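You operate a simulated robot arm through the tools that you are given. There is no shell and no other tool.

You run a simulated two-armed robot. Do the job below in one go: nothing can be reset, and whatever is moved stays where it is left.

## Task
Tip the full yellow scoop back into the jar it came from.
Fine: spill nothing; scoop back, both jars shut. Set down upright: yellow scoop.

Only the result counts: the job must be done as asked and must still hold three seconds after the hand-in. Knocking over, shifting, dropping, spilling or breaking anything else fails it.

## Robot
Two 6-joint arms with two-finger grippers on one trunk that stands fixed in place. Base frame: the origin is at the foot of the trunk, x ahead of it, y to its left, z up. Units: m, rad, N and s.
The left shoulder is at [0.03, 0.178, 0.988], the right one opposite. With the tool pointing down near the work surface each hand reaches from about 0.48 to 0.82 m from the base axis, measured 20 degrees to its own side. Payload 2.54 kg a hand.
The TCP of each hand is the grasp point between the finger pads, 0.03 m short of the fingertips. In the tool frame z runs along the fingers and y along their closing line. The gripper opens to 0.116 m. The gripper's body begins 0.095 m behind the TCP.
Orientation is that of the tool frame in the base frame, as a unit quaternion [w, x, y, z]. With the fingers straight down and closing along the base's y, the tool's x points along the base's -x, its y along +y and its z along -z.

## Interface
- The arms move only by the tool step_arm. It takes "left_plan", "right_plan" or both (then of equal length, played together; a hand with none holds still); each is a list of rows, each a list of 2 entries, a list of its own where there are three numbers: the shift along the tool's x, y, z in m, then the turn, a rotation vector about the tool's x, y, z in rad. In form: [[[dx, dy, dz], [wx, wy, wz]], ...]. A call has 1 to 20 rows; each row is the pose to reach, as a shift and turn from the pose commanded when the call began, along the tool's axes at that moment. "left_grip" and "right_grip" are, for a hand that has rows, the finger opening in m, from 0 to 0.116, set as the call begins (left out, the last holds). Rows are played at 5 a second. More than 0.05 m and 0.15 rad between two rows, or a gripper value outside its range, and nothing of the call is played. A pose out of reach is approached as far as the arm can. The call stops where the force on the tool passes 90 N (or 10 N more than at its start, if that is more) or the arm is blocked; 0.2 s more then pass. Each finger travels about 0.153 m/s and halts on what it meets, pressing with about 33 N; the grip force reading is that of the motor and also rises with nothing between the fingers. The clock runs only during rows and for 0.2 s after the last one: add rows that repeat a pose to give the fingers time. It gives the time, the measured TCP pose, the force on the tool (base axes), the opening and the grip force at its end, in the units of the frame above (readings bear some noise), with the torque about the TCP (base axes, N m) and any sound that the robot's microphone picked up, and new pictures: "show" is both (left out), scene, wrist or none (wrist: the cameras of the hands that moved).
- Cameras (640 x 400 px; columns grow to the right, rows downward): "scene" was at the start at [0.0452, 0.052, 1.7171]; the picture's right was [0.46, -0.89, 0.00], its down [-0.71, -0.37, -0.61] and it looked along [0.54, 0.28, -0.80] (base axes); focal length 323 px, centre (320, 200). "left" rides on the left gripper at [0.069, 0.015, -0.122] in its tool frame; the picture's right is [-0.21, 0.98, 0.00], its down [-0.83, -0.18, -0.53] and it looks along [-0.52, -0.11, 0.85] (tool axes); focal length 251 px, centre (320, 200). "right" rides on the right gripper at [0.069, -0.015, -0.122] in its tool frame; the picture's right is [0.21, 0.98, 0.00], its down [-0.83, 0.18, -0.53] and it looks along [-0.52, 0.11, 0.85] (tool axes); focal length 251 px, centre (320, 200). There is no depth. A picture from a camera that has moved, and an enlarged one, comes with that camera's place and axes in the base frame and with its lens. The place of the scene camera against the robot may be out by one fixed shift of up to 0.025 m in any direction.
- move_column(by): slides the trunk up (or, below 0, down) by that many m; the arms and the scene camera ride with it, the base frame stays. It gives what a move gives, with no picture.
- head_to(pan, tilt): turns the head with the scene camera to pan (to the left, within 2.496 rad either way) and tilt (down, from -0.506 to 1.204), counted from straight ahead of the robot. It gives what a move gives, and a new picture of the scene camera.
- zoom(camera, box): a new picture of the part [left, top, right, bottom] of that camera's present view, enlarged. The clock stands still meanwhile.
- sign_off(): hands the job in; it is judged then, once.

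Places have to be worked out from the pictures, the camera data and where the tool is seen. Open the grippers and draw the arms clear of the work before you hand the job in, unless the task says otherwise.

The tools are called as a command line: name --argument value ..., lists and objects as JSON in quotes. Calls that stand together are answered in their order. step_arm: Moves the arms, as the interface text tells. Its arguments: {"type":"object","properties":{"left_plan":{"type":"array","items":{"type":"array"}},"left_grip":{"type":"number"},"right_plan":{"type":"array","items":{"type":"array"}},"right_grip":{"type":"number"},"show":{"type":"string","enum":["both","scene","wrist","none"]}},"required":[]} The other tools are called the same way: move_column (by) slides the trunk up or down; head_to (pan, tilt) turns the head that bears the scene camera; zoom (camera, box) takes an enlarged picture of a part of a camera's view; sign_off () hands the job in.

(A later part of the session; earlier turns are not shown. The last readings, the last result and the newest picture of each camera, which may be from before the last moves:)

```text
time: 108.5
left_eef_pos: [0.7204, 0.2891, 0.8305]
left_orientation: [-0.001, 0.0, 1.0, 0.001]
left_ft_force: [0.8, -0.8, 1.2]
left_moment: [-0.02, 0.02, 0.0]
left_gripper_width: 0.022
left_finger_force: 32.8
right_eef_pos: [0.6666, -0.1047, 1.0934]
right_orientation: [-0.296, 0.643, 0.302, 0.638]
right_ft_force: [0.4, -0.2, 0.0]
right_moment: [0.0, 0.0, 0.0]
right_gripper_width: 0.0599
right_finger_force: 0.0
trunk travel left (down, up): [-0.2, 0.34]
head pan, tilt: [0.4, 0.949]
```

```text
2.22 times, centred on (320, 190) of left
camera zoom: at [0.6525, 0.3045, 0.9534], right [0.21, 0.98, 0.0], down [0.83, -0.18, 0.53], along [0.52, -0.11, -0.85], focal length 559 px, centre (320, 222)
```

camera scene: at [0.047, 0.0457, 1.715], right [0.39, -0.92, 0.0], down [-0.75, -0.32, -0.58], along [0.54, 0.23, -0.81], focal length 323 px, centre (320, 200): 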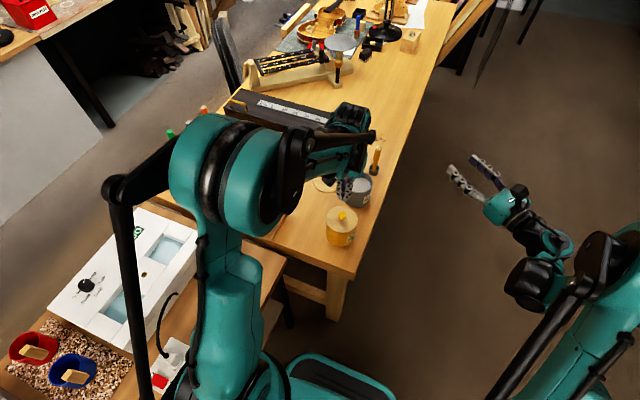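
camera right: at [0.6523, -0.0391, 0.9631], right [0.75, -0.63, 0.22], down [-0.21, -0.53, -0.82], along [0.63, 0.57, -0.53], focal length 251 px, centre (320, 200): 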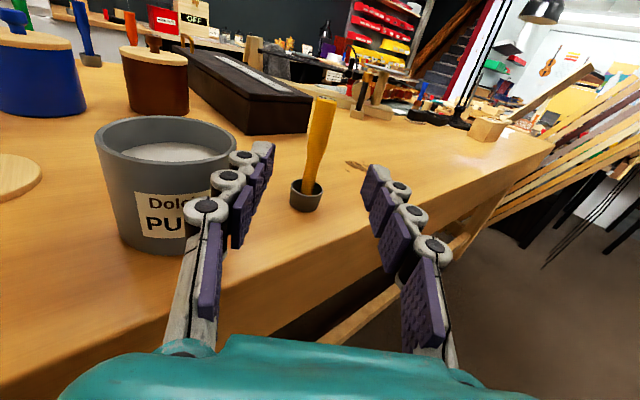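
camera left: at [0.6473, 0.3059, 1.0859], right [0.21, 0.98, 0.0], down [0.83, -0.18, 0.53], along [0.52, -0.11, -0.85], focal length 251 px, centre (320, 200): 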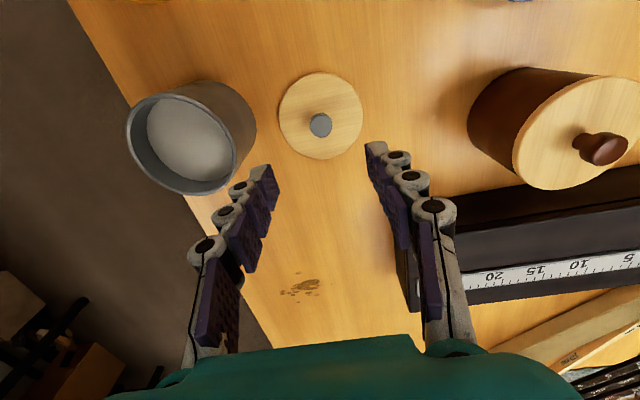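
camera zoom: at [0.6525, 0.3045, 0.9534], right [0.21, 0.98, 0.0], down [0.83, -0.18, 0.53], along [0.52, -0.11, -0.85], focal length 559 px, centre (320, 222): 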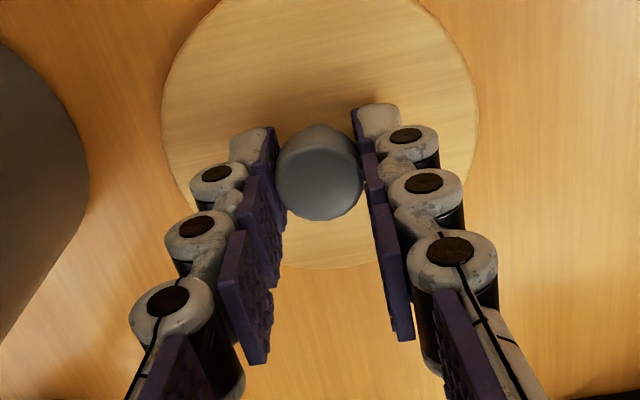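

The grey knob is held (32.8 N). I lift it 0.12 m straight up and then measure the pumice jar's rim.

step_arm --left_plan '[[[0, 0, -0.005], [0, 0, 0]], [[0, 0, -0.015], [0, 0, 0]], [[0, 0, -0.035], [0, 0, 0]], [[0, 0, -0.06], [0, 0, 0]], [[0, 0, -0.085], [0, 0, 0]], [[0, 0, -0.108], [0, 0, 0]], [[0, 0, -0.12], [0, 0, 0]], [[0, 0, -0.12], [0, 0, 0]]]' --show "wrist"

zoom --camera "left" --box '[100, 70, 260, 210]'

zoom --camera "left" --box '[230, 70, 410, 250]'

zoom --camera "right" --box '[100, 60, 340, 280]'

```text
time: 110.3
left_eef_pos: [0.7205, 0.2886, 0.9517]
left_orientation: [-0.002, 0.0, 1.0, 0.0]
left_ft_force: [0.0, -0.5, -0.1]
left_moment: [-0.01, 0.01, -0.01]
left_gripper_width: 0.0221
left_finger_force: 32.9
right_eef_pos: [0.6662, -0.1048, 1.0934]
right_orientation: [-0.297, 0.642, 0.302, 0.639]
right_ft_force: [-0.2, -0.5, 1.0]
right_moment: [0.0, 0.02, -0.01]
right_gripper_width: 0.0601
right_finger_force: 0.0
trunk travel left (down, up): [-0.2, 0.34]
head pan, tilt: [0.4, 0.949]
camera left: at [0.6524, 0.3048, 1.0743], right [0.21, 0.98, 0.0], down [0.83, -0.18, 0.53], along [0.52, -0.11, -0.85], focal length 251 px, centre (320, 200)
```

left: 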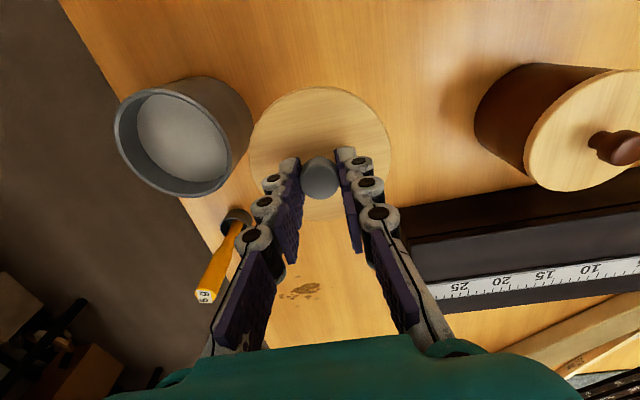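

```text
2.86 times, centred on (180, 140) of left
camera zoom: at [0.6524, 0.3048, 1.0743], right [0.21, 0.98, 0.0], down [0.83, -0.18, 0.53], along [0.52, -0.11, -0.85], focal length 718 px, centre (720, 371)
```

zoom: 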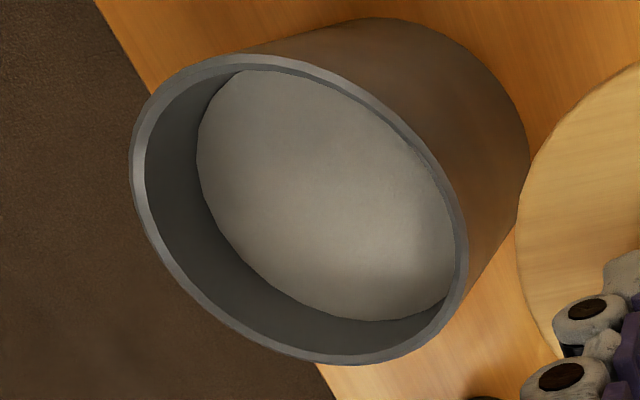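

```text
2.22 times, centred on (320, 160) of left
camera zoom: at [0.6524, 0.3048, 1.0743], right [0.21, 0.98, 0.0], down [0.83, -0.18, 0.53], along [0.52, -0.11, -0.85], focal length 559 px, centre (320, 289)
```

zoom: 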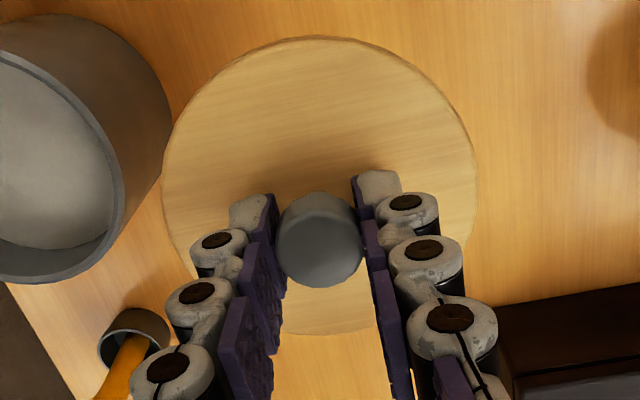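

```text
1.82 times, centred on (220, 170) of right
camera zoom: at [0.5769, -0.1871, 1.1641], right [0.75, -0.63, 0.22], down [-0.21, -0.53, -0.82], along [0.63, 0.57, -0.53], focal length 457 px, centre (502, 254)
```

zoom: 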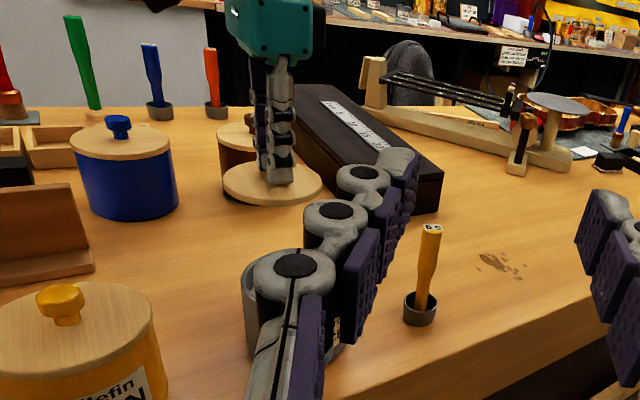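

The pumice jar sits at almost exactly the same offset from the tool as the resin jar did (about −0.020, −0.120). I carry the lid over it at this height, and close the right fingers in place so the right camera gets a clear view.

step_arm --left_plan '[[[0.0014, -0.008, 0], [0, 0, 0]], [[0.0048, -0.029, 0], [0, 0, 0]], [[0.0087, -0.052, 0], [0, 0, 0]], [[0.0127, -0.076, 0], [0, 0, 0]], [[0.0165, -0.099, 0], [0, 0, 0]], [[0.019, -0.114, 0], [0, 0, 0]], [[0.02, -0.12, 0], [0, 0, 0]], [[0.02, -0.12, 0], [0, 0, 0]]]' --right_plan '[[[0, 0, 0], [0, 0, 0]], [[0, 0, 0], [0, 0, 0]], [[0, 0, 0], [0, 0, 0]], [[0, 0, 0], [0, 0, 0]], [[0, 0, 0], [0, 0, 0]], [[0, 0, 0], [0, 0, 0]], [[0, 0, 0], [0, 0, 0]], [[0, 0, 0], [0, 0, 0]]]' --right_grip 0.0 --show "wrist"

zoom --camera "right" --box '[160, 100, 340, 260]'

zoom --camera "scene" --box '[320, 140, 420, 240]'

```text
time: 112.1
left_eef_pos: [0.7022, 0.1699, 0.9517]
left_orientation: [-0.001, -0.001, 1.0, 0.0]
left_ft_force: [0.7, -0.3, -0.7]
left_moment: [0.02, -0.01, -0.02]
left_gripper_width: 0.0218
left_finger_force: 33.0
right_eef_pos: [0.665, -0.1053, 1.0942]
right_orientation: [-0.296, 0.643, 0.301, 0.639]
right_ft_force: [-0.2, 0.7, -0.8]
right_moment: [-0.01, -0.03, -0.01]
right_gripper_width: 0.0003
right_finger_force: 29.0
trunk travel left (down, up): [-0.2, 0.34]
head pan, tilt: [0.4, 0.949]
camera right: at [0.5769, -0.1871, 1.1642], right [0.75, -0.63, 0.22], down [-0.21, -0.53, -0.82], along [0.63, 0.57, -0.53], focal length 251 px, centre (320, 200)
camera left: at [0.6337, 0.1854, 1.075], right [0.21, 0.98, 0.0], down [0.83, -0.18, 0.53], along [0.52, -0.11, -0.85], focal length 251 px, centre (320, 200)
```

right: 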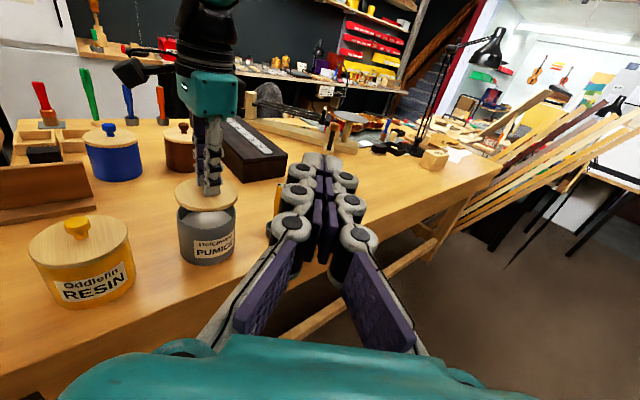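
left: 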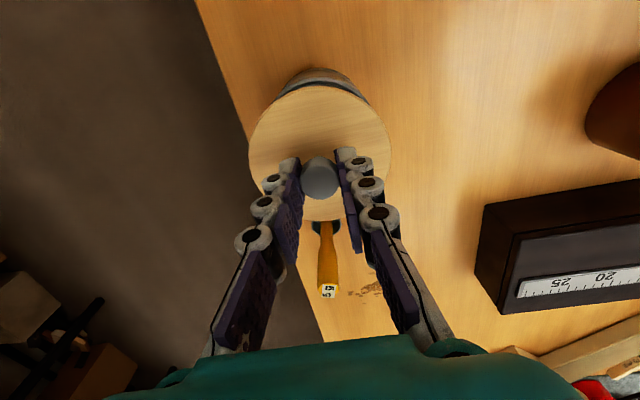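

```text
2.50 times, centred on (250, 180) of right
camera zoom: at [0.5769, -0.1871, 1.1642], right [0.75, -0.63, 0.22], down [-0.21, -0.53, -0.82], along [0.63, 0.57, -0.53], focal length 629 px, centre (495, 250)
```

zoom: 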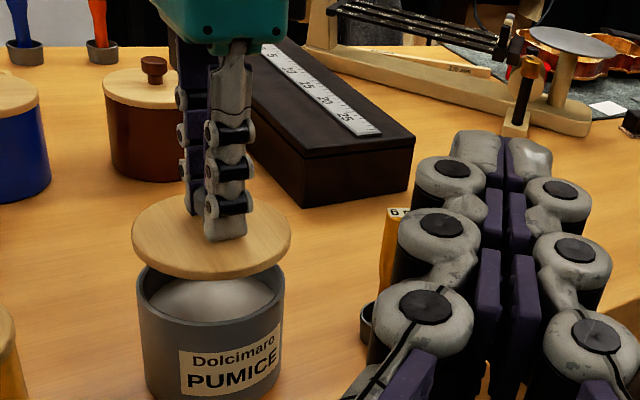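

```text
4.00 times, centred on (370, 190) of scene
camera zoom: at [0.0467, 0.0458, 1.715], right [0.39, -0.92, 0.0], down [-0.75, -0.32, -0.58], along [0.54, 0.23, -0.81], focal length 1293 px, centre (120, 240)
```

zoom: 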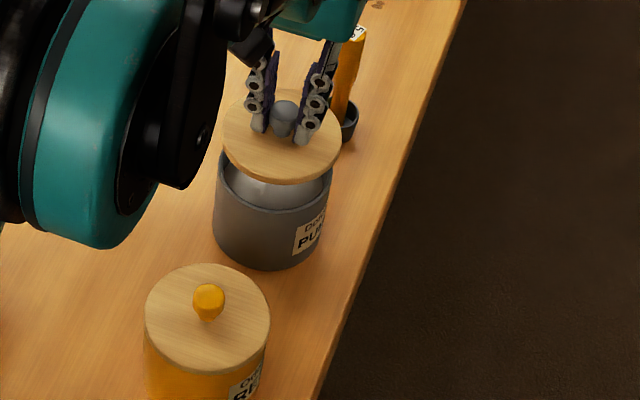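

The lid is over the pumice jar and looks centred from the right. I lower 2.5 cm to about 1 cm above the rim and check again.

step_arm --left_plan '[[[0, 0.0005, 0.007], [0, 0, 0]], [[0, 0.001, 0.014], [0, 0, 0]], [[0, 0.001, 0.021], [0, 0, 0]], [[0, 0.001, 0.025], [0, 0, 0]], [[0, 0.001, 0.025], [0, 0, 0]]]' --show "none"

zoom --camera "right" --box '[160, 160, 260, 280]'

zoom --camera "scene" --box '[330, 150, 410, 220]'

```text
time: 113.3
left_eef_pos: [0.7008, 0.1701, 0.9259]
left_orientation: [-0.001, -0.001, 1.0, 0.001]
left_ft_force: [0.2, 0.7, -0.4]
left_moment: [0.0, -0.01, 0.02]
left_gripper_width: 0.0217
left_finger_force: 32.7
right_eef_pos: [0.6656, -0.1057, 1.0936]
right_orientation: [-0.297, 0.643, 0.301, 0.639]
right_ft_force: [-0.3, 0.4, -0.1]
right_moment: [0.02, 0.03, 0.0]
right_gripper_width: 0.0001
right_finger_force: 28.8
trunk travel left (down, up): [-0.2, 0.34]
head pan, tilt: [0.4, 0.949]
```

```text
3.33 times, centred on (210, 220) of right
camera zoom: at [0.5768, -0.1872, 1.1642], right [0.75, -0.63, 0.22], down [-0.21, -0.53, -0.82], along [0.63, 0.57, -0.53], focal length 838 px, centre (687, 133)
```

zoom: 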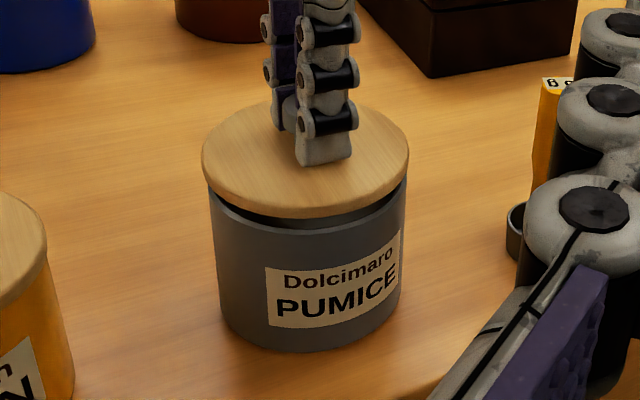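

```text
5.71 times, centred on (370, 185) of scene
camera zoom: at [0.0466, 0.0457, 1.715], right [0.39, -0.92, 0.0], down [-0.75, -0.32, -0.58], along [0.54, 0.23, -0.81], focal length 1847 px, centre (34, 286)
```

zoom: 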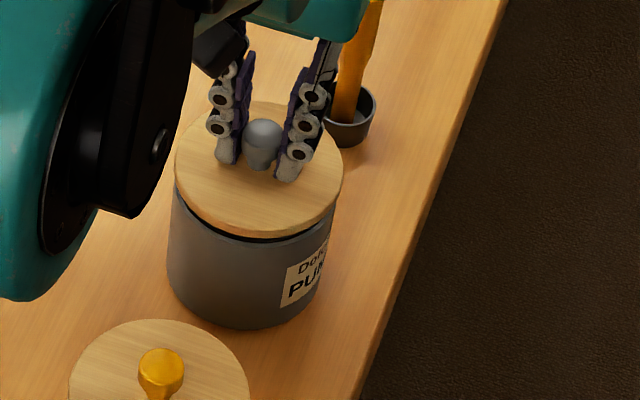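

Alignment is within 2 mm; I trim 1–1.5 mm and lower toward the expected contact height of z≈0.915.

step_arm --left_plan '[[[-0.0012, 0.0015, 0.002], [0, 0, 0]], [[-0.0012, 0.0015, 0.0045], [0, 0, 0]], [[-0.0012, 0.0015, 0.007], [0, 0, 0]], [[-0.0012, 0.0015, 0.007], [0, 0, 0]]]' --show "none"

zoom --camera "right" --box '[160, 160, 260, 280]'

zoom --camera "scene" --box '[330, 150, 410, 220]'

```text
time: 114.3
left_eef_pos: [0.7004, 0.1699, 0.9188]
left_orientation: [-0.001, 0.0, 1.0, 0.0]
left_ft_force: [0.0, 0.2, -0.6]
left_moment: [-0.01, 0.0, 0.0]
left_gripper_width: 0.0219
left_finger_force: 32.7
right_eef_pos: [0.6659, -0.105, 1.0945]
right_orientation: [-0.297, 0.643, 0.302, 0.639]
right_ft_force: [-0.6, -0.3, -0.2]
right_moment: [-0.02, 0.0, 0.03]
right_gripper_width: 0.0001
right_finger_force: 27.9
trunk travel left (down, up): [-0.2, 0.34]
head pan, tilt: [0.4, 0.949]
```

```text
3.33 times, centred on (210, 220) of right
camera zoom: at [0.5768, -0.1872, 1.1642], right [0.75, -0.63, 0.22], down [-0.21, -0.53, -0.82], along [0.63, 0.57, -0.53], focal length 838 px, centre (687, 133)
```

zoom: 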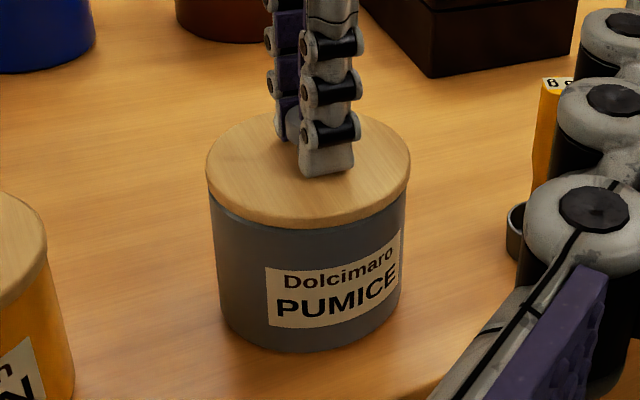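

```text
5.71 times, centred on (370, 185) of scene
camera zoom: at [0.0465, 0.0457, 1.715], right [0.39, -0.92, 0.0], down [-0.75, -0.32, -0.58], along [0.54, 0.23, -0.81], focal length 1847 px, centre (34, 286)
```

zoom: 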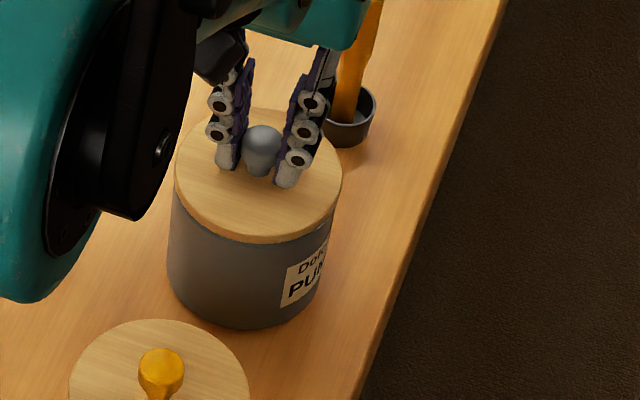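

Well aligned; I nudge 1 mm in +y and step down 1 mm at a time until it seats.

step_arm --left_plan '[[[0, 0.001, 0.001], [0, 0, 0]], [[0, 0.001, 0.002], [0, 0, 0]], [[0, 0.001, 0.002], [0, 0, 0]]]' --show "none"

step_arm --left_plan '[[[0, 0, 0.001], [0, 0, 0]], [[0, 0, 0.001], [0, 0, 0]]]' --show "none"

```text
time: 115.1
left_eef_pos: [0.7009, 0.1709, 0.9174]
left_orientation: [-0.001, 0.001, 1.0, 0.0]
left_ft_force: [0.1, 0.9, 0.1]
left_moment: [-0.02, 0.0, -0.01]
left_gripper_width: 0.0216
left_finger_force: 33.1
right_eef_pos: [0.6666, -0.1046, 1.0938]
right_orientation: [-0.297, 0.643, 0.301, 0.639]
right_ft_force: [-0.1, 0.3, 0.1]
right_moment: [-0.02, 0.01, 0.0]
right_gripper_width: 0.0001
right_finger_force: 28.4
trunk travel left (down, up): [-0.2, 0.34]
head pan, tilt: [0.4, 0.949]
```

```text
time: 115.7
left_eef_pos: [0.7034, 0.1711, 0.9163]
left_orientation: [-0.002, 0.0, 1.0, 0.0]
left_ft_force: [-0.6, 0.1, -0.1]
left_moment: [0.02, 0.02, -0.01]
left_gripper_width: 0.022
left_finger_force: 33.2
right_eef_pos: [0.6668, -0.1044, 1.0933]
right_orientation: [-0.298, 0.642, 0.301, 0.639]
right_ft_force: [0.0, -0.9, -0.4]
right_moment: [-0.03, 0.01, 0.01]
right_gripper_width: 0.0001
right_finger_force: 29.1
trunk travel left (down, up): [-0.2, 0.34]
head pan, tilt: [0.4, 0.949]
```

No contact yet at z≈0.916. One more millimetre at a time.

step_arm --left_plan '[[[0, 0, 0.001], [0, 0, 0]], [[0, 0, 0.001], [0, 0, 0]]]' --show "none"

zoom --camera "right" --box '[160, 160, 260, 280]'

```text
time: 116.3
left_eef_pos: [0.701, 0.1712, 0.9155]
left_orientation: [-0.001, 0.001, 1.0, 0.0]
left_ft_force: [-1.0, -1.5, 1.4]
left_moment: [0.06, -0.03, -0.03]
left_gripper_width: 0.0217
left_finger_force: 33.8
right_eef_pos: [0.6651, -0.1045, 1.0941]
right_orientation: [-0.296, 0.643, 0.301, 0.639]
right_ft_force: [-0.2, -0.1, 0.3]
right_moment: [0.0, 0.02, 0.0]
right_gripper_width: 0.0
right_finger_force: 28.3
trunk travel left (down, up): [-0.2, 0.34]
head pan, tilt: [0.4, 0.949]
```

```text
3.33 times, centred on (210, 220) of right
camera zoom: at [0.5766, -0.1871, 1.1644], right [0.75, -0.63, 0.22], down [-0.21, -0.53, -0.82], along [0.63, 0.57, -0.53], focal length 838 px, centre (687, 133)
```

zoom: 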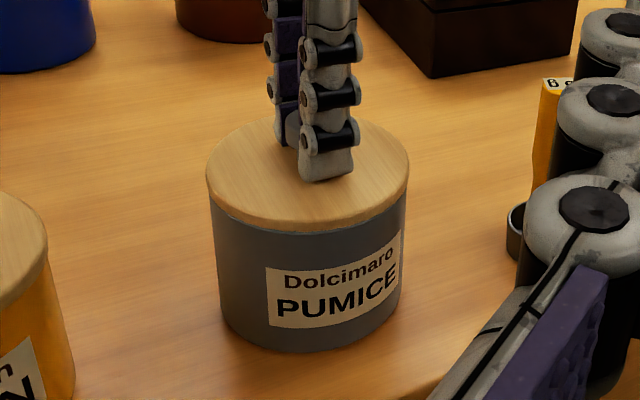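

Contact is just starting (about 1–2 N). I press another 0.7 mm to let it snap in.

step_arm --left_plan '[[[0, 0, 0.0007], [0, 0, 0]], [[0, 0, 0.0007], [0, 0, 0]]]' --show "none"

```text
time: 116.9
left_eef_pos: [0.702, 0.1715, 0.9159]
left_orientation: [-0.001, -0.001, 1.0, 0.001]
left_ft_force: [-0.2, -0.5, -0.5]
left_moment: [-0.01, -0.04, -0.01]
left_gripper_width: 0.0217
left_finger_force: 33.1
right_eef_pos: [0.6665, -0.1042, 1.0934]
right_orientation: [-0.297, 0.642, 0.302, 0.639]
right_ft_force: [1.0, 0.0, 0.5]
right_moment: [0.02, -0.02, 0.01]
right_gripper_width: 0.0
right_finger_force: 28.7
trunk travel left (down, up): [-0.2, 0.34]
head pan, tilt: [0.4, 0.949]
```

The force was only noise; not seated yet. I go down another 0.7 mm.

step_arm --left_plan '[[[0, 0, 0.0007], [0, 0, 0]], [[0, 0, 0.0007], [0, 0, 0]]]' --show "none"

step_arm --left_plan '[[[0, 0, 0.0007], [0, 0, 0]], [[0, 0, 0.0007], [0, 0, 0]]]' --show "none"

```text
time: 117.5
left_eef_pos: [0.7012, 0.1722, 0.9145]
left_orientation: [-0.001, -0.001, 1.0, -0.001]
left_ft_force: [-0.3, -1.4, 3.5]
left_moment: [0.04, -0.1, -0.01]
left_gripper_width: 0.0219
left_finger_force: 33.1
right_eef_pos: [0.667, -0.1038, 1.0942]
right_orientation: [-0.297, 0.643, 0.301, 0.639]
right_ft_force: [-0.5, 0.8, -0.5]
right_moment: [-0.01, 0.01, 0.01]
right_gripper_width: 0.0
right_finger_force: 28.5
trunk travel left (down, up): [-0.2, 0.34]
head pan, tilt: [0.4, 0.949]
```

```text
time: 118.1
left_eef_pos: [0.7006, 0.1722, 0.9153]
left_orientation: [0.0, -0.001, 1.0, 0.0]
left_ft_force: [5.6, 1.4, 20.0]
left_moment: [0.02, 0.06, 0.03]
left_gripper_width: 0.022
left_finger_force: 33.1
right_eef_pos: [0.6644, -0.1055, 1.0948]
right_orientation: [-0.297, 0.642, 0.301, 0.639]
right_ft_force: [-0.4, -0.5, 0.0]
right_moment: [0.0, 0.01, 0.0]
right_gripper_width: 0.0001
right_finger_force: 28.4
trunk travel left (down, up): [-0.2, 0.34]
head pan, tilt: [0.4, 0.949]
```

Now 20 N downward without any snap. I look closely at how this lid sits relative to the jar before doing anything else.

zoom --camera "right" --box '[170, 170, 250, 260]'

zoom --camera "scene" --box '[340, 160, 400, 210]'

zoom --camera "left" --box '[230, 40, 410, 240]'

```text
4.44 times, centred on (210, 215) of right
camera zoom: at [0.5757, -0.1874, 1.165], right [0.75, -0.63, 0.22], down [-0.2, -0.53, -0.82], along [0.63, 0.57, -0.53], focal length 1118 px, centre (809, 133)
```

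zoom: 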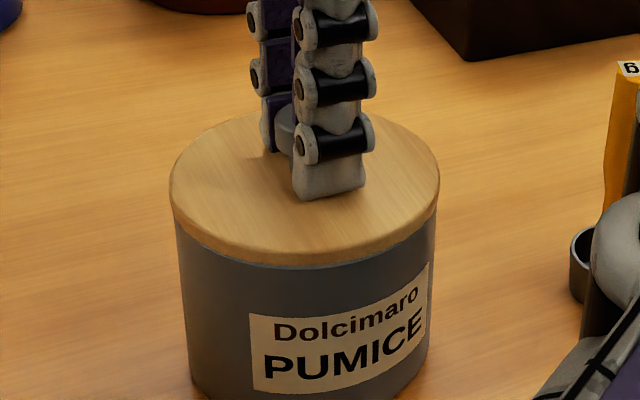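

```text
8.00 times, centred on (370, 185) of scene
camera zoom: at [0.0448, 0.0453, 1.7152], right [0.39, -0.92, 0.0], down [-0.75, -0.32, -0.58], along [0.54, 0.23, -0.81], focal length 2586 px, centre (-80, 320)
```

zoom: 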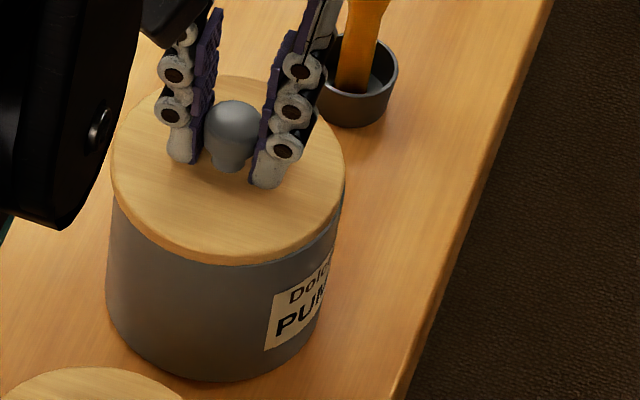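

```text
2.00 times, centred on (320, 140) of left
camera zoom: at [0.6328, 0.1878, 1.0378], right [0.21, 0.98, 0.0], down [0.83, -0.18, 0.53], along [0.52, -0.11, -0.85], focal length 503 px, centre (320, 320)
```

zoom: 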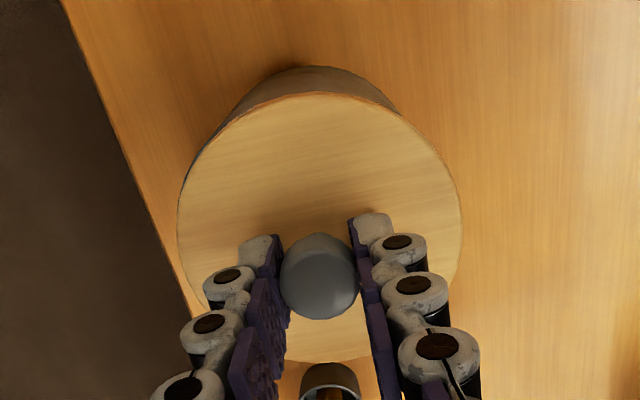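

The lid rests on the rim, but the left view suggests it is about 1.5 mm too far in +y. I lift 3 mm, shift back 1.5 mm and lower again, listening for the snap.

step_arm --left_plan '[[[0, 0, -0.0025], [0, 0, 0]], [[0, 0, -0.005], [0, 0, 0]], [[0, -0.0015, -0.005], [0, 0, 0]], [[0, -0.0015, -0.003], [0, 0, 0]], [[0, -0.0015, -0.002], [0, 0, 0]], [[0, -0.0015, -0.002], [0, 0, 0]]]' --show "none"

step_arm --left_plan '[[[0, 0, 0.0007], [0, 0, 0]], [[0, 0, 0.0007], [0, 0, 0]]]' --show "none"

```text
time: 119.5
left_eef_pos: [0.7023, 0.1702, 0.9153]
left_orientation: [-0.001, -0.001, 1.0, 0.0]
left_ft_force: [0.1, -0.8, -0.5]
left_moment: [0.02, -0.01, 0.01]
left_gripper_width: 0.0217
left_finger_force: 32.8
right_eef_pos: [0.6648, -0.1041, 1.0941]
right_orientation: [-0.297, 0.642, 0.301, 0.639]
right_ft_force: [0.4, 0.1, -0.3]
right_moment: [0.03, -0.01, -0.02]
right_gripper_width: 0.0001
right_finger_force: 28.5
trunk travel left (down, up): [-0.2, 0.34]
head pan, tilt: [0.4, 0.949]
```

```text
time: 120.1
left_eef_pos: [0.702, 0.1703, 0.9153]
left_orientation: [0.0, 0.0, 1.0, -0.001]
left_ft_force: [0.7, 0.3, 1.7]
left_moment: [0.01, -0.09, 0.01]
left_gripper_width: 0.0217
left_finger_force: 33.0
right_eef_pos: [0.6653, -0.1043, 1.0939]
right_orientation: [-0.296, 0.643, 0.301, 0.639]
right_ft_force: [0.2, 0.2, -0.7]
right_moment: [-0.03, 0.01, -0.02]
right_gripper_width: 0.0
right_finger_force: 28.3
trunk travel left (down, up): [-0.2, 0.34]
head pan, tilt: [0.4, 0.949]
```

Contact is beginning again (about 1.7 N). I add 0.7 mm at a time.

step_arm --left_plan '[[[0, 0, 0.0007], [0, 0, 0]], [[0, 0, 0.0007], [0, 0, 0]]]' --show "none"

zoom --camera "left" --box '[230, 40, 410, 240]'

zoom --camera "right" --box '[170, 170, 250, 260]'

```text
time: 120.7
left_eef_pos: [0.7014, 0.1708, 0.9147]
left_orientation: [-0.001, -0.001, 1.0, 0.0]
left_ft_force: [2.6, 2.8, 8.3]
left_moment: [0.06, 0.01, 0.03]
left_gripper_width: 0.022
left_finger_force: 33.2
right_eef_pos: [0.6661, -0.1045, 1.0945]
right_orientation: [-0.296, 0.643, 0.301, 0.639]
right_ft_force: [0.0, -0.6, -0.3]
right_moment: [-0.01, 0.02, 0.02]
right_gripper_width: 0.0003
right_finger_force: 28.4
trunk travel left (down, up): [-0.2, 0.34]
head pan, tilt: [0.4, 0.949]
```

```text
2.00 times, centred on (320, 140) of left
camera zoom: at [0.6338, 0.1864, 1.0378], right [0.21, 0.98, 0.0], down [0.83, -0.18, 0.53], along [0.52, -0.11, -0.85], focal length 503 px, centre (320, 320)
```

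zoom: 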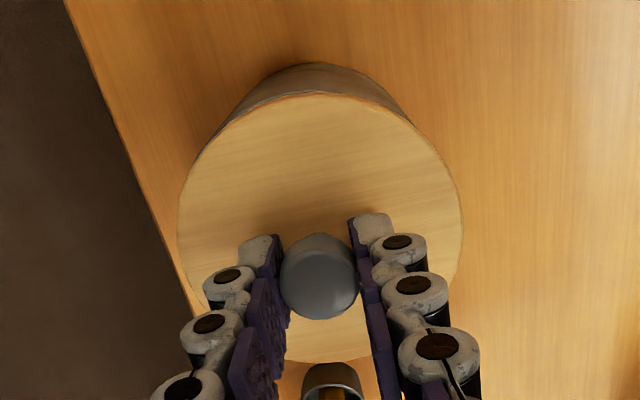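

```text
4.44 times, centred on (210, 215) of right
camera zoom: at [0.5764, -0.1871, 1.1646], right [0.75, -0.63, 0.22], down [-0.21, -0.53, -0.82], along [0.63, 0.57, -0.53], focal length 1118 px, centre (809, 133)
```

zoom: 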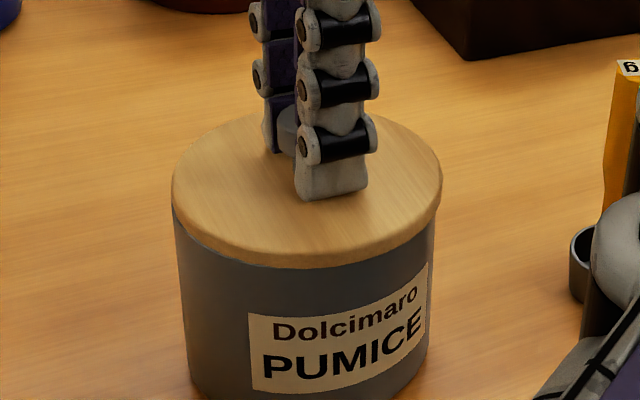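

The force is 8 N with no snap. I take a fresh close look from the scene camera to find the remaining misalignment.

zoom --camera "scene" --box '[340, 160, 400, 210]'

zoom --camera "left" --box '[250, 50, 390, 150]'

zoom --camera "right" --box '[170, 190, 250, 240]'

```text
8.00 times, centred on (370, 185) of scene
camera zoom: at [0.0458, 0.0458, 1.7151], right [0.39, -0.92, 0.0], down [-0.75, -0.32, -0.58], along [0.54, 0.23, -0.81], focal length 2586 px, centre (-80, 320)
```

zoom: 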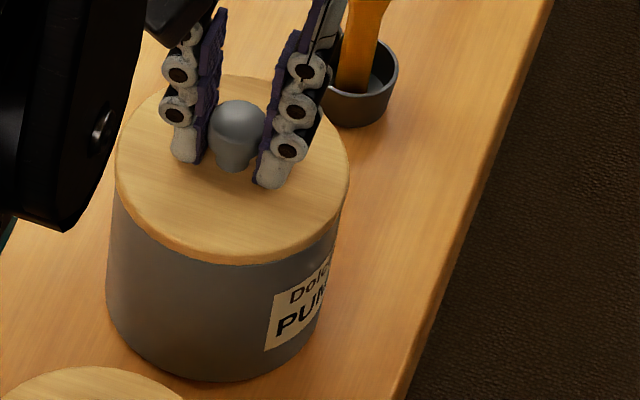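

```text
4.00 times, centred on (320, 100) of left
camera zoom: at [0.6338, 0.1864, 1.0378], right [0.21, 0.98, 0.0], down [0.83, -0.18, 0.53], along [0.52, -0.11, -0.85], focal length 1006 px, centre (320, 600)
```

zoom: 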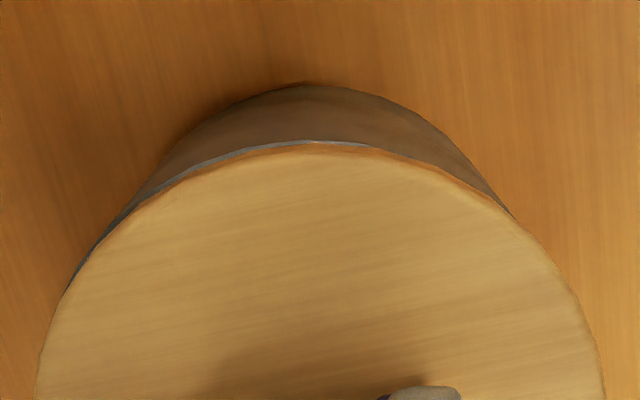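

```text
8.00 times, centred on (210, 215) of right
camera zoom: at [0.5764, -0.1871, 1.1646], right [0.75, -0.63, 0.22], down [-0.21, -0.53, -0.82], along [0.63, 0.57, -0.53], focal length 2012 px, centre (1200, 80)
```

zoom: 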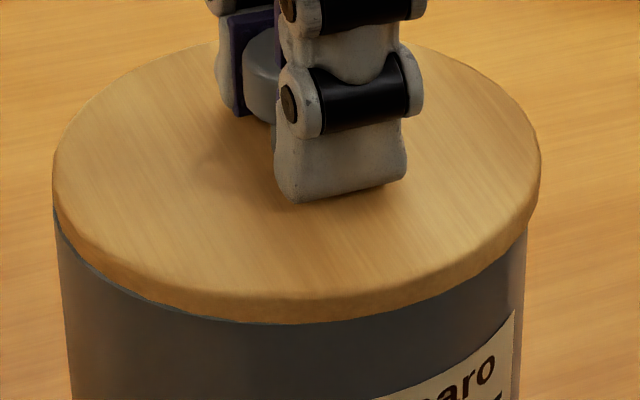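

The left close-up shows the jar's rim peeking out on the upper-left, so the lid is about 1.5 mm too far in +x and 1 mm in +y. I lift slightly, shift by that, and lower again.

step_arm --left_plan '[[[0, 0, -0.002], [0, 0, 0]], [[0, 0, -0.0045], [0, 0, 0]], [[0.0015, -0.001, -0.0045], [0, 0, 0]], [[0.0015, -0.001, -0.0025], [0, 0, 0]], [[0.0015, -0.001, -0.0014], [0, 0, 0]], [[0.0015, -0.001, -0.0014], [0, 0, 0]]]' --show "none"

step_arm --left_plan '[[[0, 0, 0.0007], [0, 0, 0]], [[0, 0, 0.0007], [0, 0, 0]]]' --show "none"

zoom --camera "left" --box '[250, 50, 390, 150]'

zoom --camera "right" --box '[170, 190, 250, 240]'

```text
time: 122.1
left_eef_pos: [0.7014, 0.169, 0.9134]
left_orientation: [-0.001, 0.0, 1.0, 0.0]
left_ft_force: [1.1, 1.1, 5.7]
left_moment: [0.02, 0.0, 0.02]
left_gripper_width: 0.022
left_finger_force: 33.2
right_eef_pos: [0.6656, -0.1049, 1.0949]
right_orientation: [-0.297, 0.642, 0.302, 0.639]
right_ft_force: [-0.1, -0.2, -0.7]
right_moment: [0.03, 0.01, 0.02]
right_gripper_width: 0.0
right_finger_force: 28.9
trunk travel left (down, up): [-0.2, 0.34]
head pan, tilt: [0.4, 0.949]
```

```text
time: 122.7
left_eef_pos: [0.7009, 0.1681, 0.9136]
left_orientation: [-0.001, 0.0, 1.0, 0.0]
left_ft_force: [5.6, 1.2, 11.1]
left_moment: [-0.01, -0.05, -0.04]
left_gripper_width: 0.0219
left_finger_force: 33.1
right_eef_pos: [0.6659, -0.1048, 1.0938]
right_orientation: [-0.297, 0.642, 0.301, 0.639]
right_ft_force: [0.1, 0.0, -0.8]
right_moment: [-0.02, 0.02, 0.0]
right_gripper_width: 0.0
right_finger_force: 28.3
trunk travel left (down, up): [-0.2, 0.34]
head pan, tilt: [0.4, 0.949]
```

```text
4.00 times, centred on (320, 100) of left
camera zoom: at [0.6319, 0.185, 1.0377], right [0.21, 0.98, 0.0], down [0.83, -0.18, 0.53], along [0.52, -0.11, -0.85], focal length 1006 px, centre (320, 600)
```

zoom: 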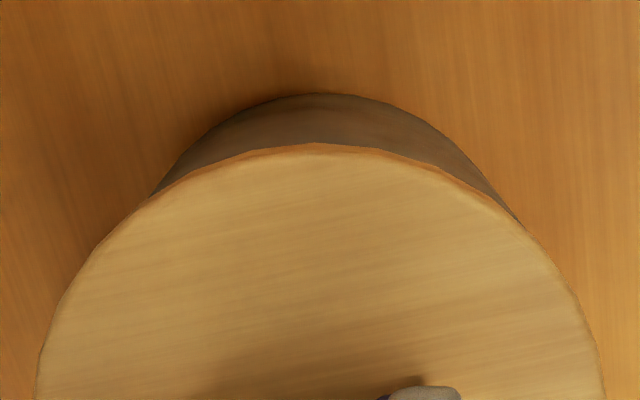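

```text
8.00 times, centred on (210, 215) of right
camera zoom: at [0.5763, -0.1873, 1.1646], right [0.75, -0.63, 0.22], down [-0.21, -0.53, -0.82], along [0.63, 0.57, -0.53], focal length 2012 px, centre (1200, 80)
```

zoom: 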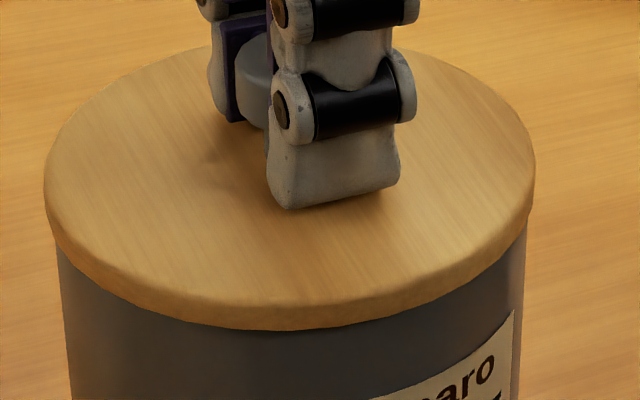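

The rim no longer shows and the lid dropped about a millimetre lower, well centred now. I press a little further, listening for the snap.

step_arm --left_plan '[[[0, 0, 0.0007], [0, 0, 0]], [[0, 0, 0.0007], [0, 0, 0]]]' --show "none"

```text
time: 123.3
left_eef_pos: [0.6997, 0.1693, 0.9161]
left_orientation: [0.0, 0.0, 1.0, -0.001]
left_ft_force: [10.0, -0.3, 23.9]
left_moment: [-0.03, -0.15, -0.03]
left_gripper_width: 0.0221
left_finger_force: 32.7
right_eef_pos: [0.666, -0.1049, 1.0934]
right_orientation: [-0.297, 0.642, 0.301, 0.64]
right_ft_force: [-0.1, -1.0, -0.2]
right_moment: [0.01, -0.02, 0.0]
right_gripper_width: 0.0
right_finger_force: 27.9
trunk travel left (down, up): [-0.2, 0.34]
head pan, tilt: [0.4, 0.949]
```

No snap, and a sideways force is building (10 N), so I relax 1.5 mm and check readings before releasing.

step_arm --left_plan '[[[0, 0, -0.0008], [0, 0, 0]], [[0, 0, -0.0016], [0, 0, 0]], [[0, 0, -0.0016], [0, 0, 0]]]' --show "none"

zoom --camera "left" --box '[250, 50, 390, 150]'

zoom --camera "right" --box '[170, 190, 250, 240]'

```text
time: 124.1
left_eef_pos: [0.6984, 0.1692, 0.9133]
left_orientation: [-0.002, 0.0, 1.0, -0.001]
left_ft_force: [0.4, -1.7, 4.6]
left_moment: [-0.2, -0.12, -0.06]
left_gripper_width: 0.022
left_finger_force: 33.3
right_eef_pos: [0.6667, -0.1059, 1.0945]
right_orientation: [-0.296, 0.643, 0.301, 0.639]
right_ft_force: [0.3, 0.2, 0.3]
right_moment: [-0.01, 0.0, 0.01]
right_gripper_width: 0.0
right_finger_force: 29.1
trunk travel left (down, up): [-0.2, 0.34]
head pan, tilt: [0.4, 0.949]
```

```text
4.00 times, centred on (320, 100) of left
camera zoom: at [0.6314, 0.1857, 1.0376], right [0.21, 0.98, 0.0], down [0.83, -0.18, 0.53], along [0.52, -0.11, -0.85], focal length 1006 px, centre (320, 600)
```

zoom: 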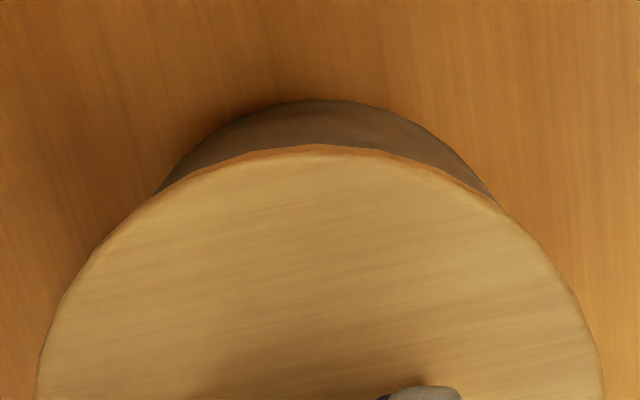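

```text
8.00 times, centred on (210, 215) of right
camera zoom: at [0.5762, -0.1876, 1.1643], right [0.75, -0.63, 0.22], down [-0.21, -0.53, -0.82], along [0.63, 0.57, -0.53], focal length 2012 px, centre (1200, 80)
```

zoom: 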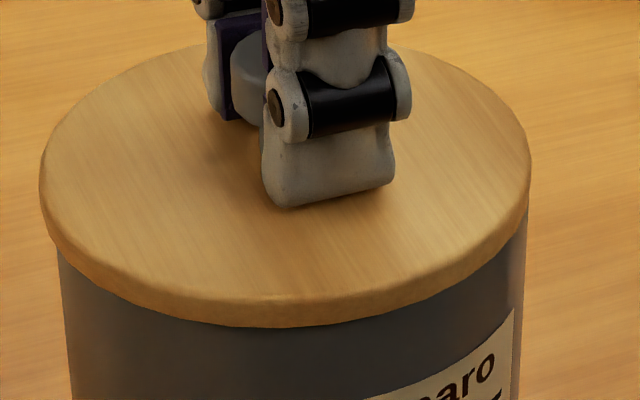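

Pressing slid the lid about 1.3 mm toward −x. I lift 4 mm to unload, re-check the free position, and correct.

step_arm --left_plan '[[[0, 0, -0.002], [0, 0, 0]], [[0, 0, -0.004], [0, 0, 0]], [[0, 0, -0.004], [0, 0, 0]]]' --show "none"

zoom --camera "left" --box '[240, 50, 400, 250]'

zoom --camera "right" --box '[170, 180, 250, 240]'

zoom --camera "scene" --box '[340, 160, 400, 210]'

```text
time: 124.9
left_eef_pos: [0.7005, 0.1694, 0.9177]
left_orientation: [-0.001, -0.001, 1.0, 0.0]
left_ft_force: [0.2, -0.1, -0.7]
left_moment: [0.0, -0.04, 0.0]
left_gripper_width: 0.0219
left_finger_force: 33.5
right_eef_pos: [0.6672, -0.1046, 1.0944]
right_orientation: [-0.297, 0.643, 0.301, 0.639]
right_ft_force: [0.0, -0.2, -0.2]
right_moment: [0.01, 0.04, 0.01]
right_gripper_width: 0.0
right_finger_force: 29.0
trunk travel left (down, up): [-0.2, 0.34]
head pan, tilt: [0.4, 0.949]
```

```text
2.00 times, centred on (320, 150) of left
camera zoom: at [0.6316, 0.186, 1.0417], right [0.21, 0.98, 0.0], down [0.83, -0.18, 0.53], along [0.52, -0.11, -0.85], focal length 503 px, centre (320, 300)
```

zoom: 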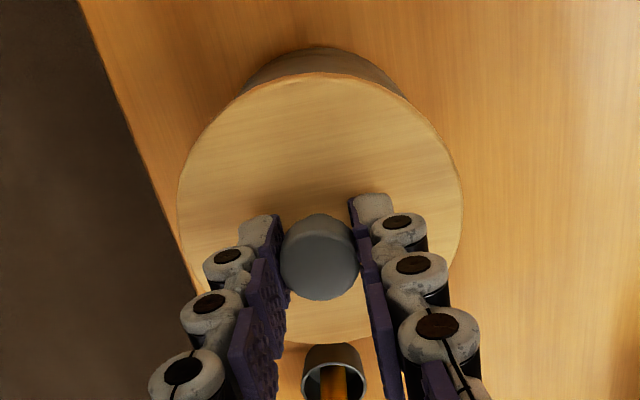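

```text
6.67 times, centred on (210, 210) of right
camera zoom: at [0.5768, -0.1872, 1.1642], right [0.75, -0.63, 0.22], down [-0.21, -0.53, -0.82], along [0.63, 0.57, -0.53], focal length 1676 px, centre (1053, 133)
```

zoom: 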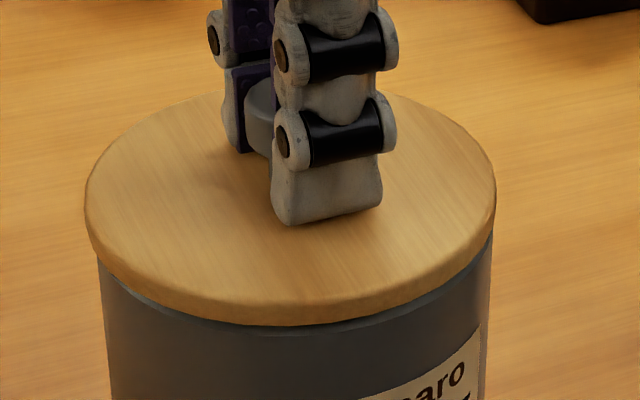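

```text
8.00 times, centred on (370, 185) of scene
camera zoom: at [0.0465, 0.0457, 1.715], right [0.39, -0.92, 0.0], down [-0.75, -0.32, -0.58], along [0.54, 0.23, -0.81], focal length 2586 px, centre (-80, 320)
```

zoom: 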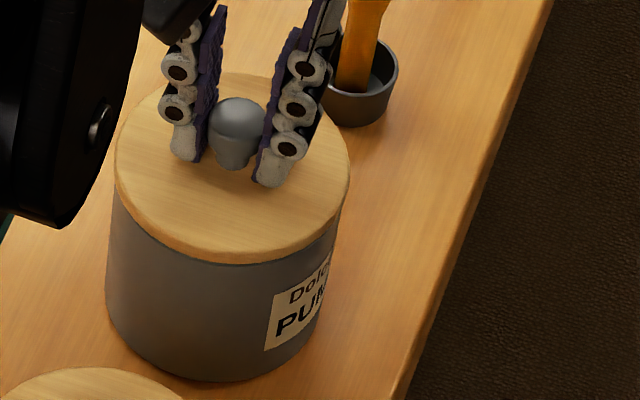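

Unloaded, the lid needs about +0.8 mm in x. I apply that (and +0.3 mm in y) and lower again in small steps.

step_arm --left_plan '[[[-0.0008, 0.0003, 0], [0, 0, 0]], [[-0.0008, 0.0003, 0.0015], [0, 0, 0]], [[-0.0008, 0.0003, 0.003], [0, 0, 0]], [[-0.0008, 0.0003, 0.003], [0, 0, 0]]]' --show "none"

step_arm --left_plan '[[[0, 0, 0.0006], [0, 0, 0]], [[0, 0, 0.0006], [0, 0, 0]]]' --show "none"

```text
time: 125.9
left_eef_pos: [0.7011, 0.171, 0.9171]
left_orientation: [0.0, 0.0, 1.0, -0.001]
left_ft_force: [-0.6, -0.1, -1.1]
left_moment: [-0.04, -0.03, 0.0]
left_gripper_width: 0.0217
left_finger_force: 33.5
right_eef_pos: [0.6662, -0.1048, 1.0937]
right_orientation: [-0.296, 0.643, 0.301, 0.639]
right_ft_force: [0.2, -0.2, -0.5]
right_moment: [0.0, 0.02, 0.01]
right_gripper_width: 0.0
right_finger_force: 27.8
trunk travel left (down, up): [-0.2, 0.34]
head pan, tilt: [0.4, 0.949]
```

```text
time: 126.5
left_eef_pos: [0.7006, 0.1702, 0.9163]
left_orientation: [-0.001, -0.001, 1.0, 0.0]
left_ft_force: [0.2, -0.6, -0.5]
left_moment: [0.0, -0.02, -0.04]
left_gripper_width: 0.022
left_finger_force: 33.1
right_eef_pos: [0.6676, -0.1036, 1.0939]
right_orientation: [-0.297, 0.643, 0.302, 0.638]
right_ft_force: [-0.9, -0.4, 0.1]
right_moment: [0.0, 0.01, 0.01]
right_gripper_width: 0.0001
right_finger_force: 28.1
trunk travel left (down, up): [-0.2, 0.34]
head pan, tilt: [0.4, 0.949]
```

Still free at z≈0.916. I continue with 0.6–1 mm steps.

step_arm --left_plan '[[[0, 0, 0.001], [0, 0, 0]], [[0, 0, 0.001], [0, 0, 0]]]' --show "none"

step_arm --left_plan '[[[0, 0, 0.0007], [0, 0, 0]], [[0, 0, 0.0007], [0, 0, 0]]]' --show "none"

```text
time: 127.1
left_eef_pos: [0.7012, 0.1701, 0.9153]
left_orientation: [-0.001, 0.0, 1.0, 0.0]
left_ft_force: [1.2, -0.5, -0.8]
left_moment: [-0.02, -0.04, -0.02]
left_gripper_width: 0.022
left_finger_force: 32.8
right_eef_pos: [0.6665, -0.1044, 1.094]
right_orientation: [-0.297, 0.643, 0.301, 0.639]
right_ft_force: [0.4, 1.4, 0.9]
right_moment: [0.01, 0.0, -0.01]
right_gripper_width: 0.0001
right_finger_force: 28.3
trunk travel left (down, up): [-0.2, 0.34]
head pan, tilt: [0.4, 0.949]
```

```text
time: 127.7
left_eef_pos: [0.701, 0.1705, 0.9145]
left_orientation: [0.0, 0.001, 1.0, 0.0]
left_ft_force: [0.2, 0.4, -0.3]
left_moment: [0.03, 0.03, 0.02]
left_gripper_width: 0.0216
left_finger_force: 32.8
right_eef_pos: [0.6665, -0.1034, 1.0947]
right_orientation: [-0.296, 0.643, 0.301, 0.639]
right_ft_force: [0.2, 0.3, 0.3]
right_moment: [-0.02, 0.01, 0.02]
right_gripper_width: 0.0001
right_finger_force: 28.9
trunk travel left (down, up): [-0.2, 0.34]
head pan, tilt: [0.4, 0.949]
```

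No force at z≈0.9145, lower than the earlier contact height, which is promising. I continue down.

step_arm --left_plan '[[[0, 0, 0.0007], [0, 0, 0]], [[0, 0, 0.0007], [0, 0, 0]]]' --show "none"

step_arm --left_plan '[[[0, 0, 0.0007], [0, 0, 0]], [[0, 0, 0.0007], [0, 0, 0]]]' --show "none"

```text
time: 128.3
left_eef_pos: [0.7005, 0.1695, 0.915]
left_orientation: [0.0, 0.0, 1.0, 0.001]
left_ft_force: [4.3, 1.1, 10.9]
left_moment: [0.01, 0.18, -0.01]
left_gripper_width: 0.022
left_finger_force: 32.9
right_eef_pos: [0.6651, -0.1049, 1.095]
right_orientation: [-0.296, 0.643, 0.302, 0.639]
right_ft_force: [-0.8, 0.4, 0.1]
right_moment: [-0.01, 0.01, 0.01]
right_gripper_width: 0.0
right_finger_force: 29.1
trunk travel left (down, up): [-0.2, 0.34]
head pan, tilt: [0.4, 0.949]
```

```text
time: 128.9
left_eef_pos: [0.701, 0.1703, 0.9148]
left_orientation: [0.0, 0.0, 1.0, 0.0]
left_ft_force: [12.2, 0.8, 25.9]
left_moment: [0.04, -0.14, 0.04]
left_gripper_width: 0.0218
left_finger_force: 32.7
right_eef_pos: [0.6655, -0.1053, 1.0938]
right_orientation: [-0.295, 0.643, 0.301, 0.64]
right_ft_force: [-0.5, -0.8, 0.5]
right_moment: [0.02, -0.01, 0.0]
right_gripper_width: 0.0
right_finger_force: 28.5
trunk travel left (down, up): [-0.2, 0.34]
head pan, tilt: [0.4, 0.949]
```

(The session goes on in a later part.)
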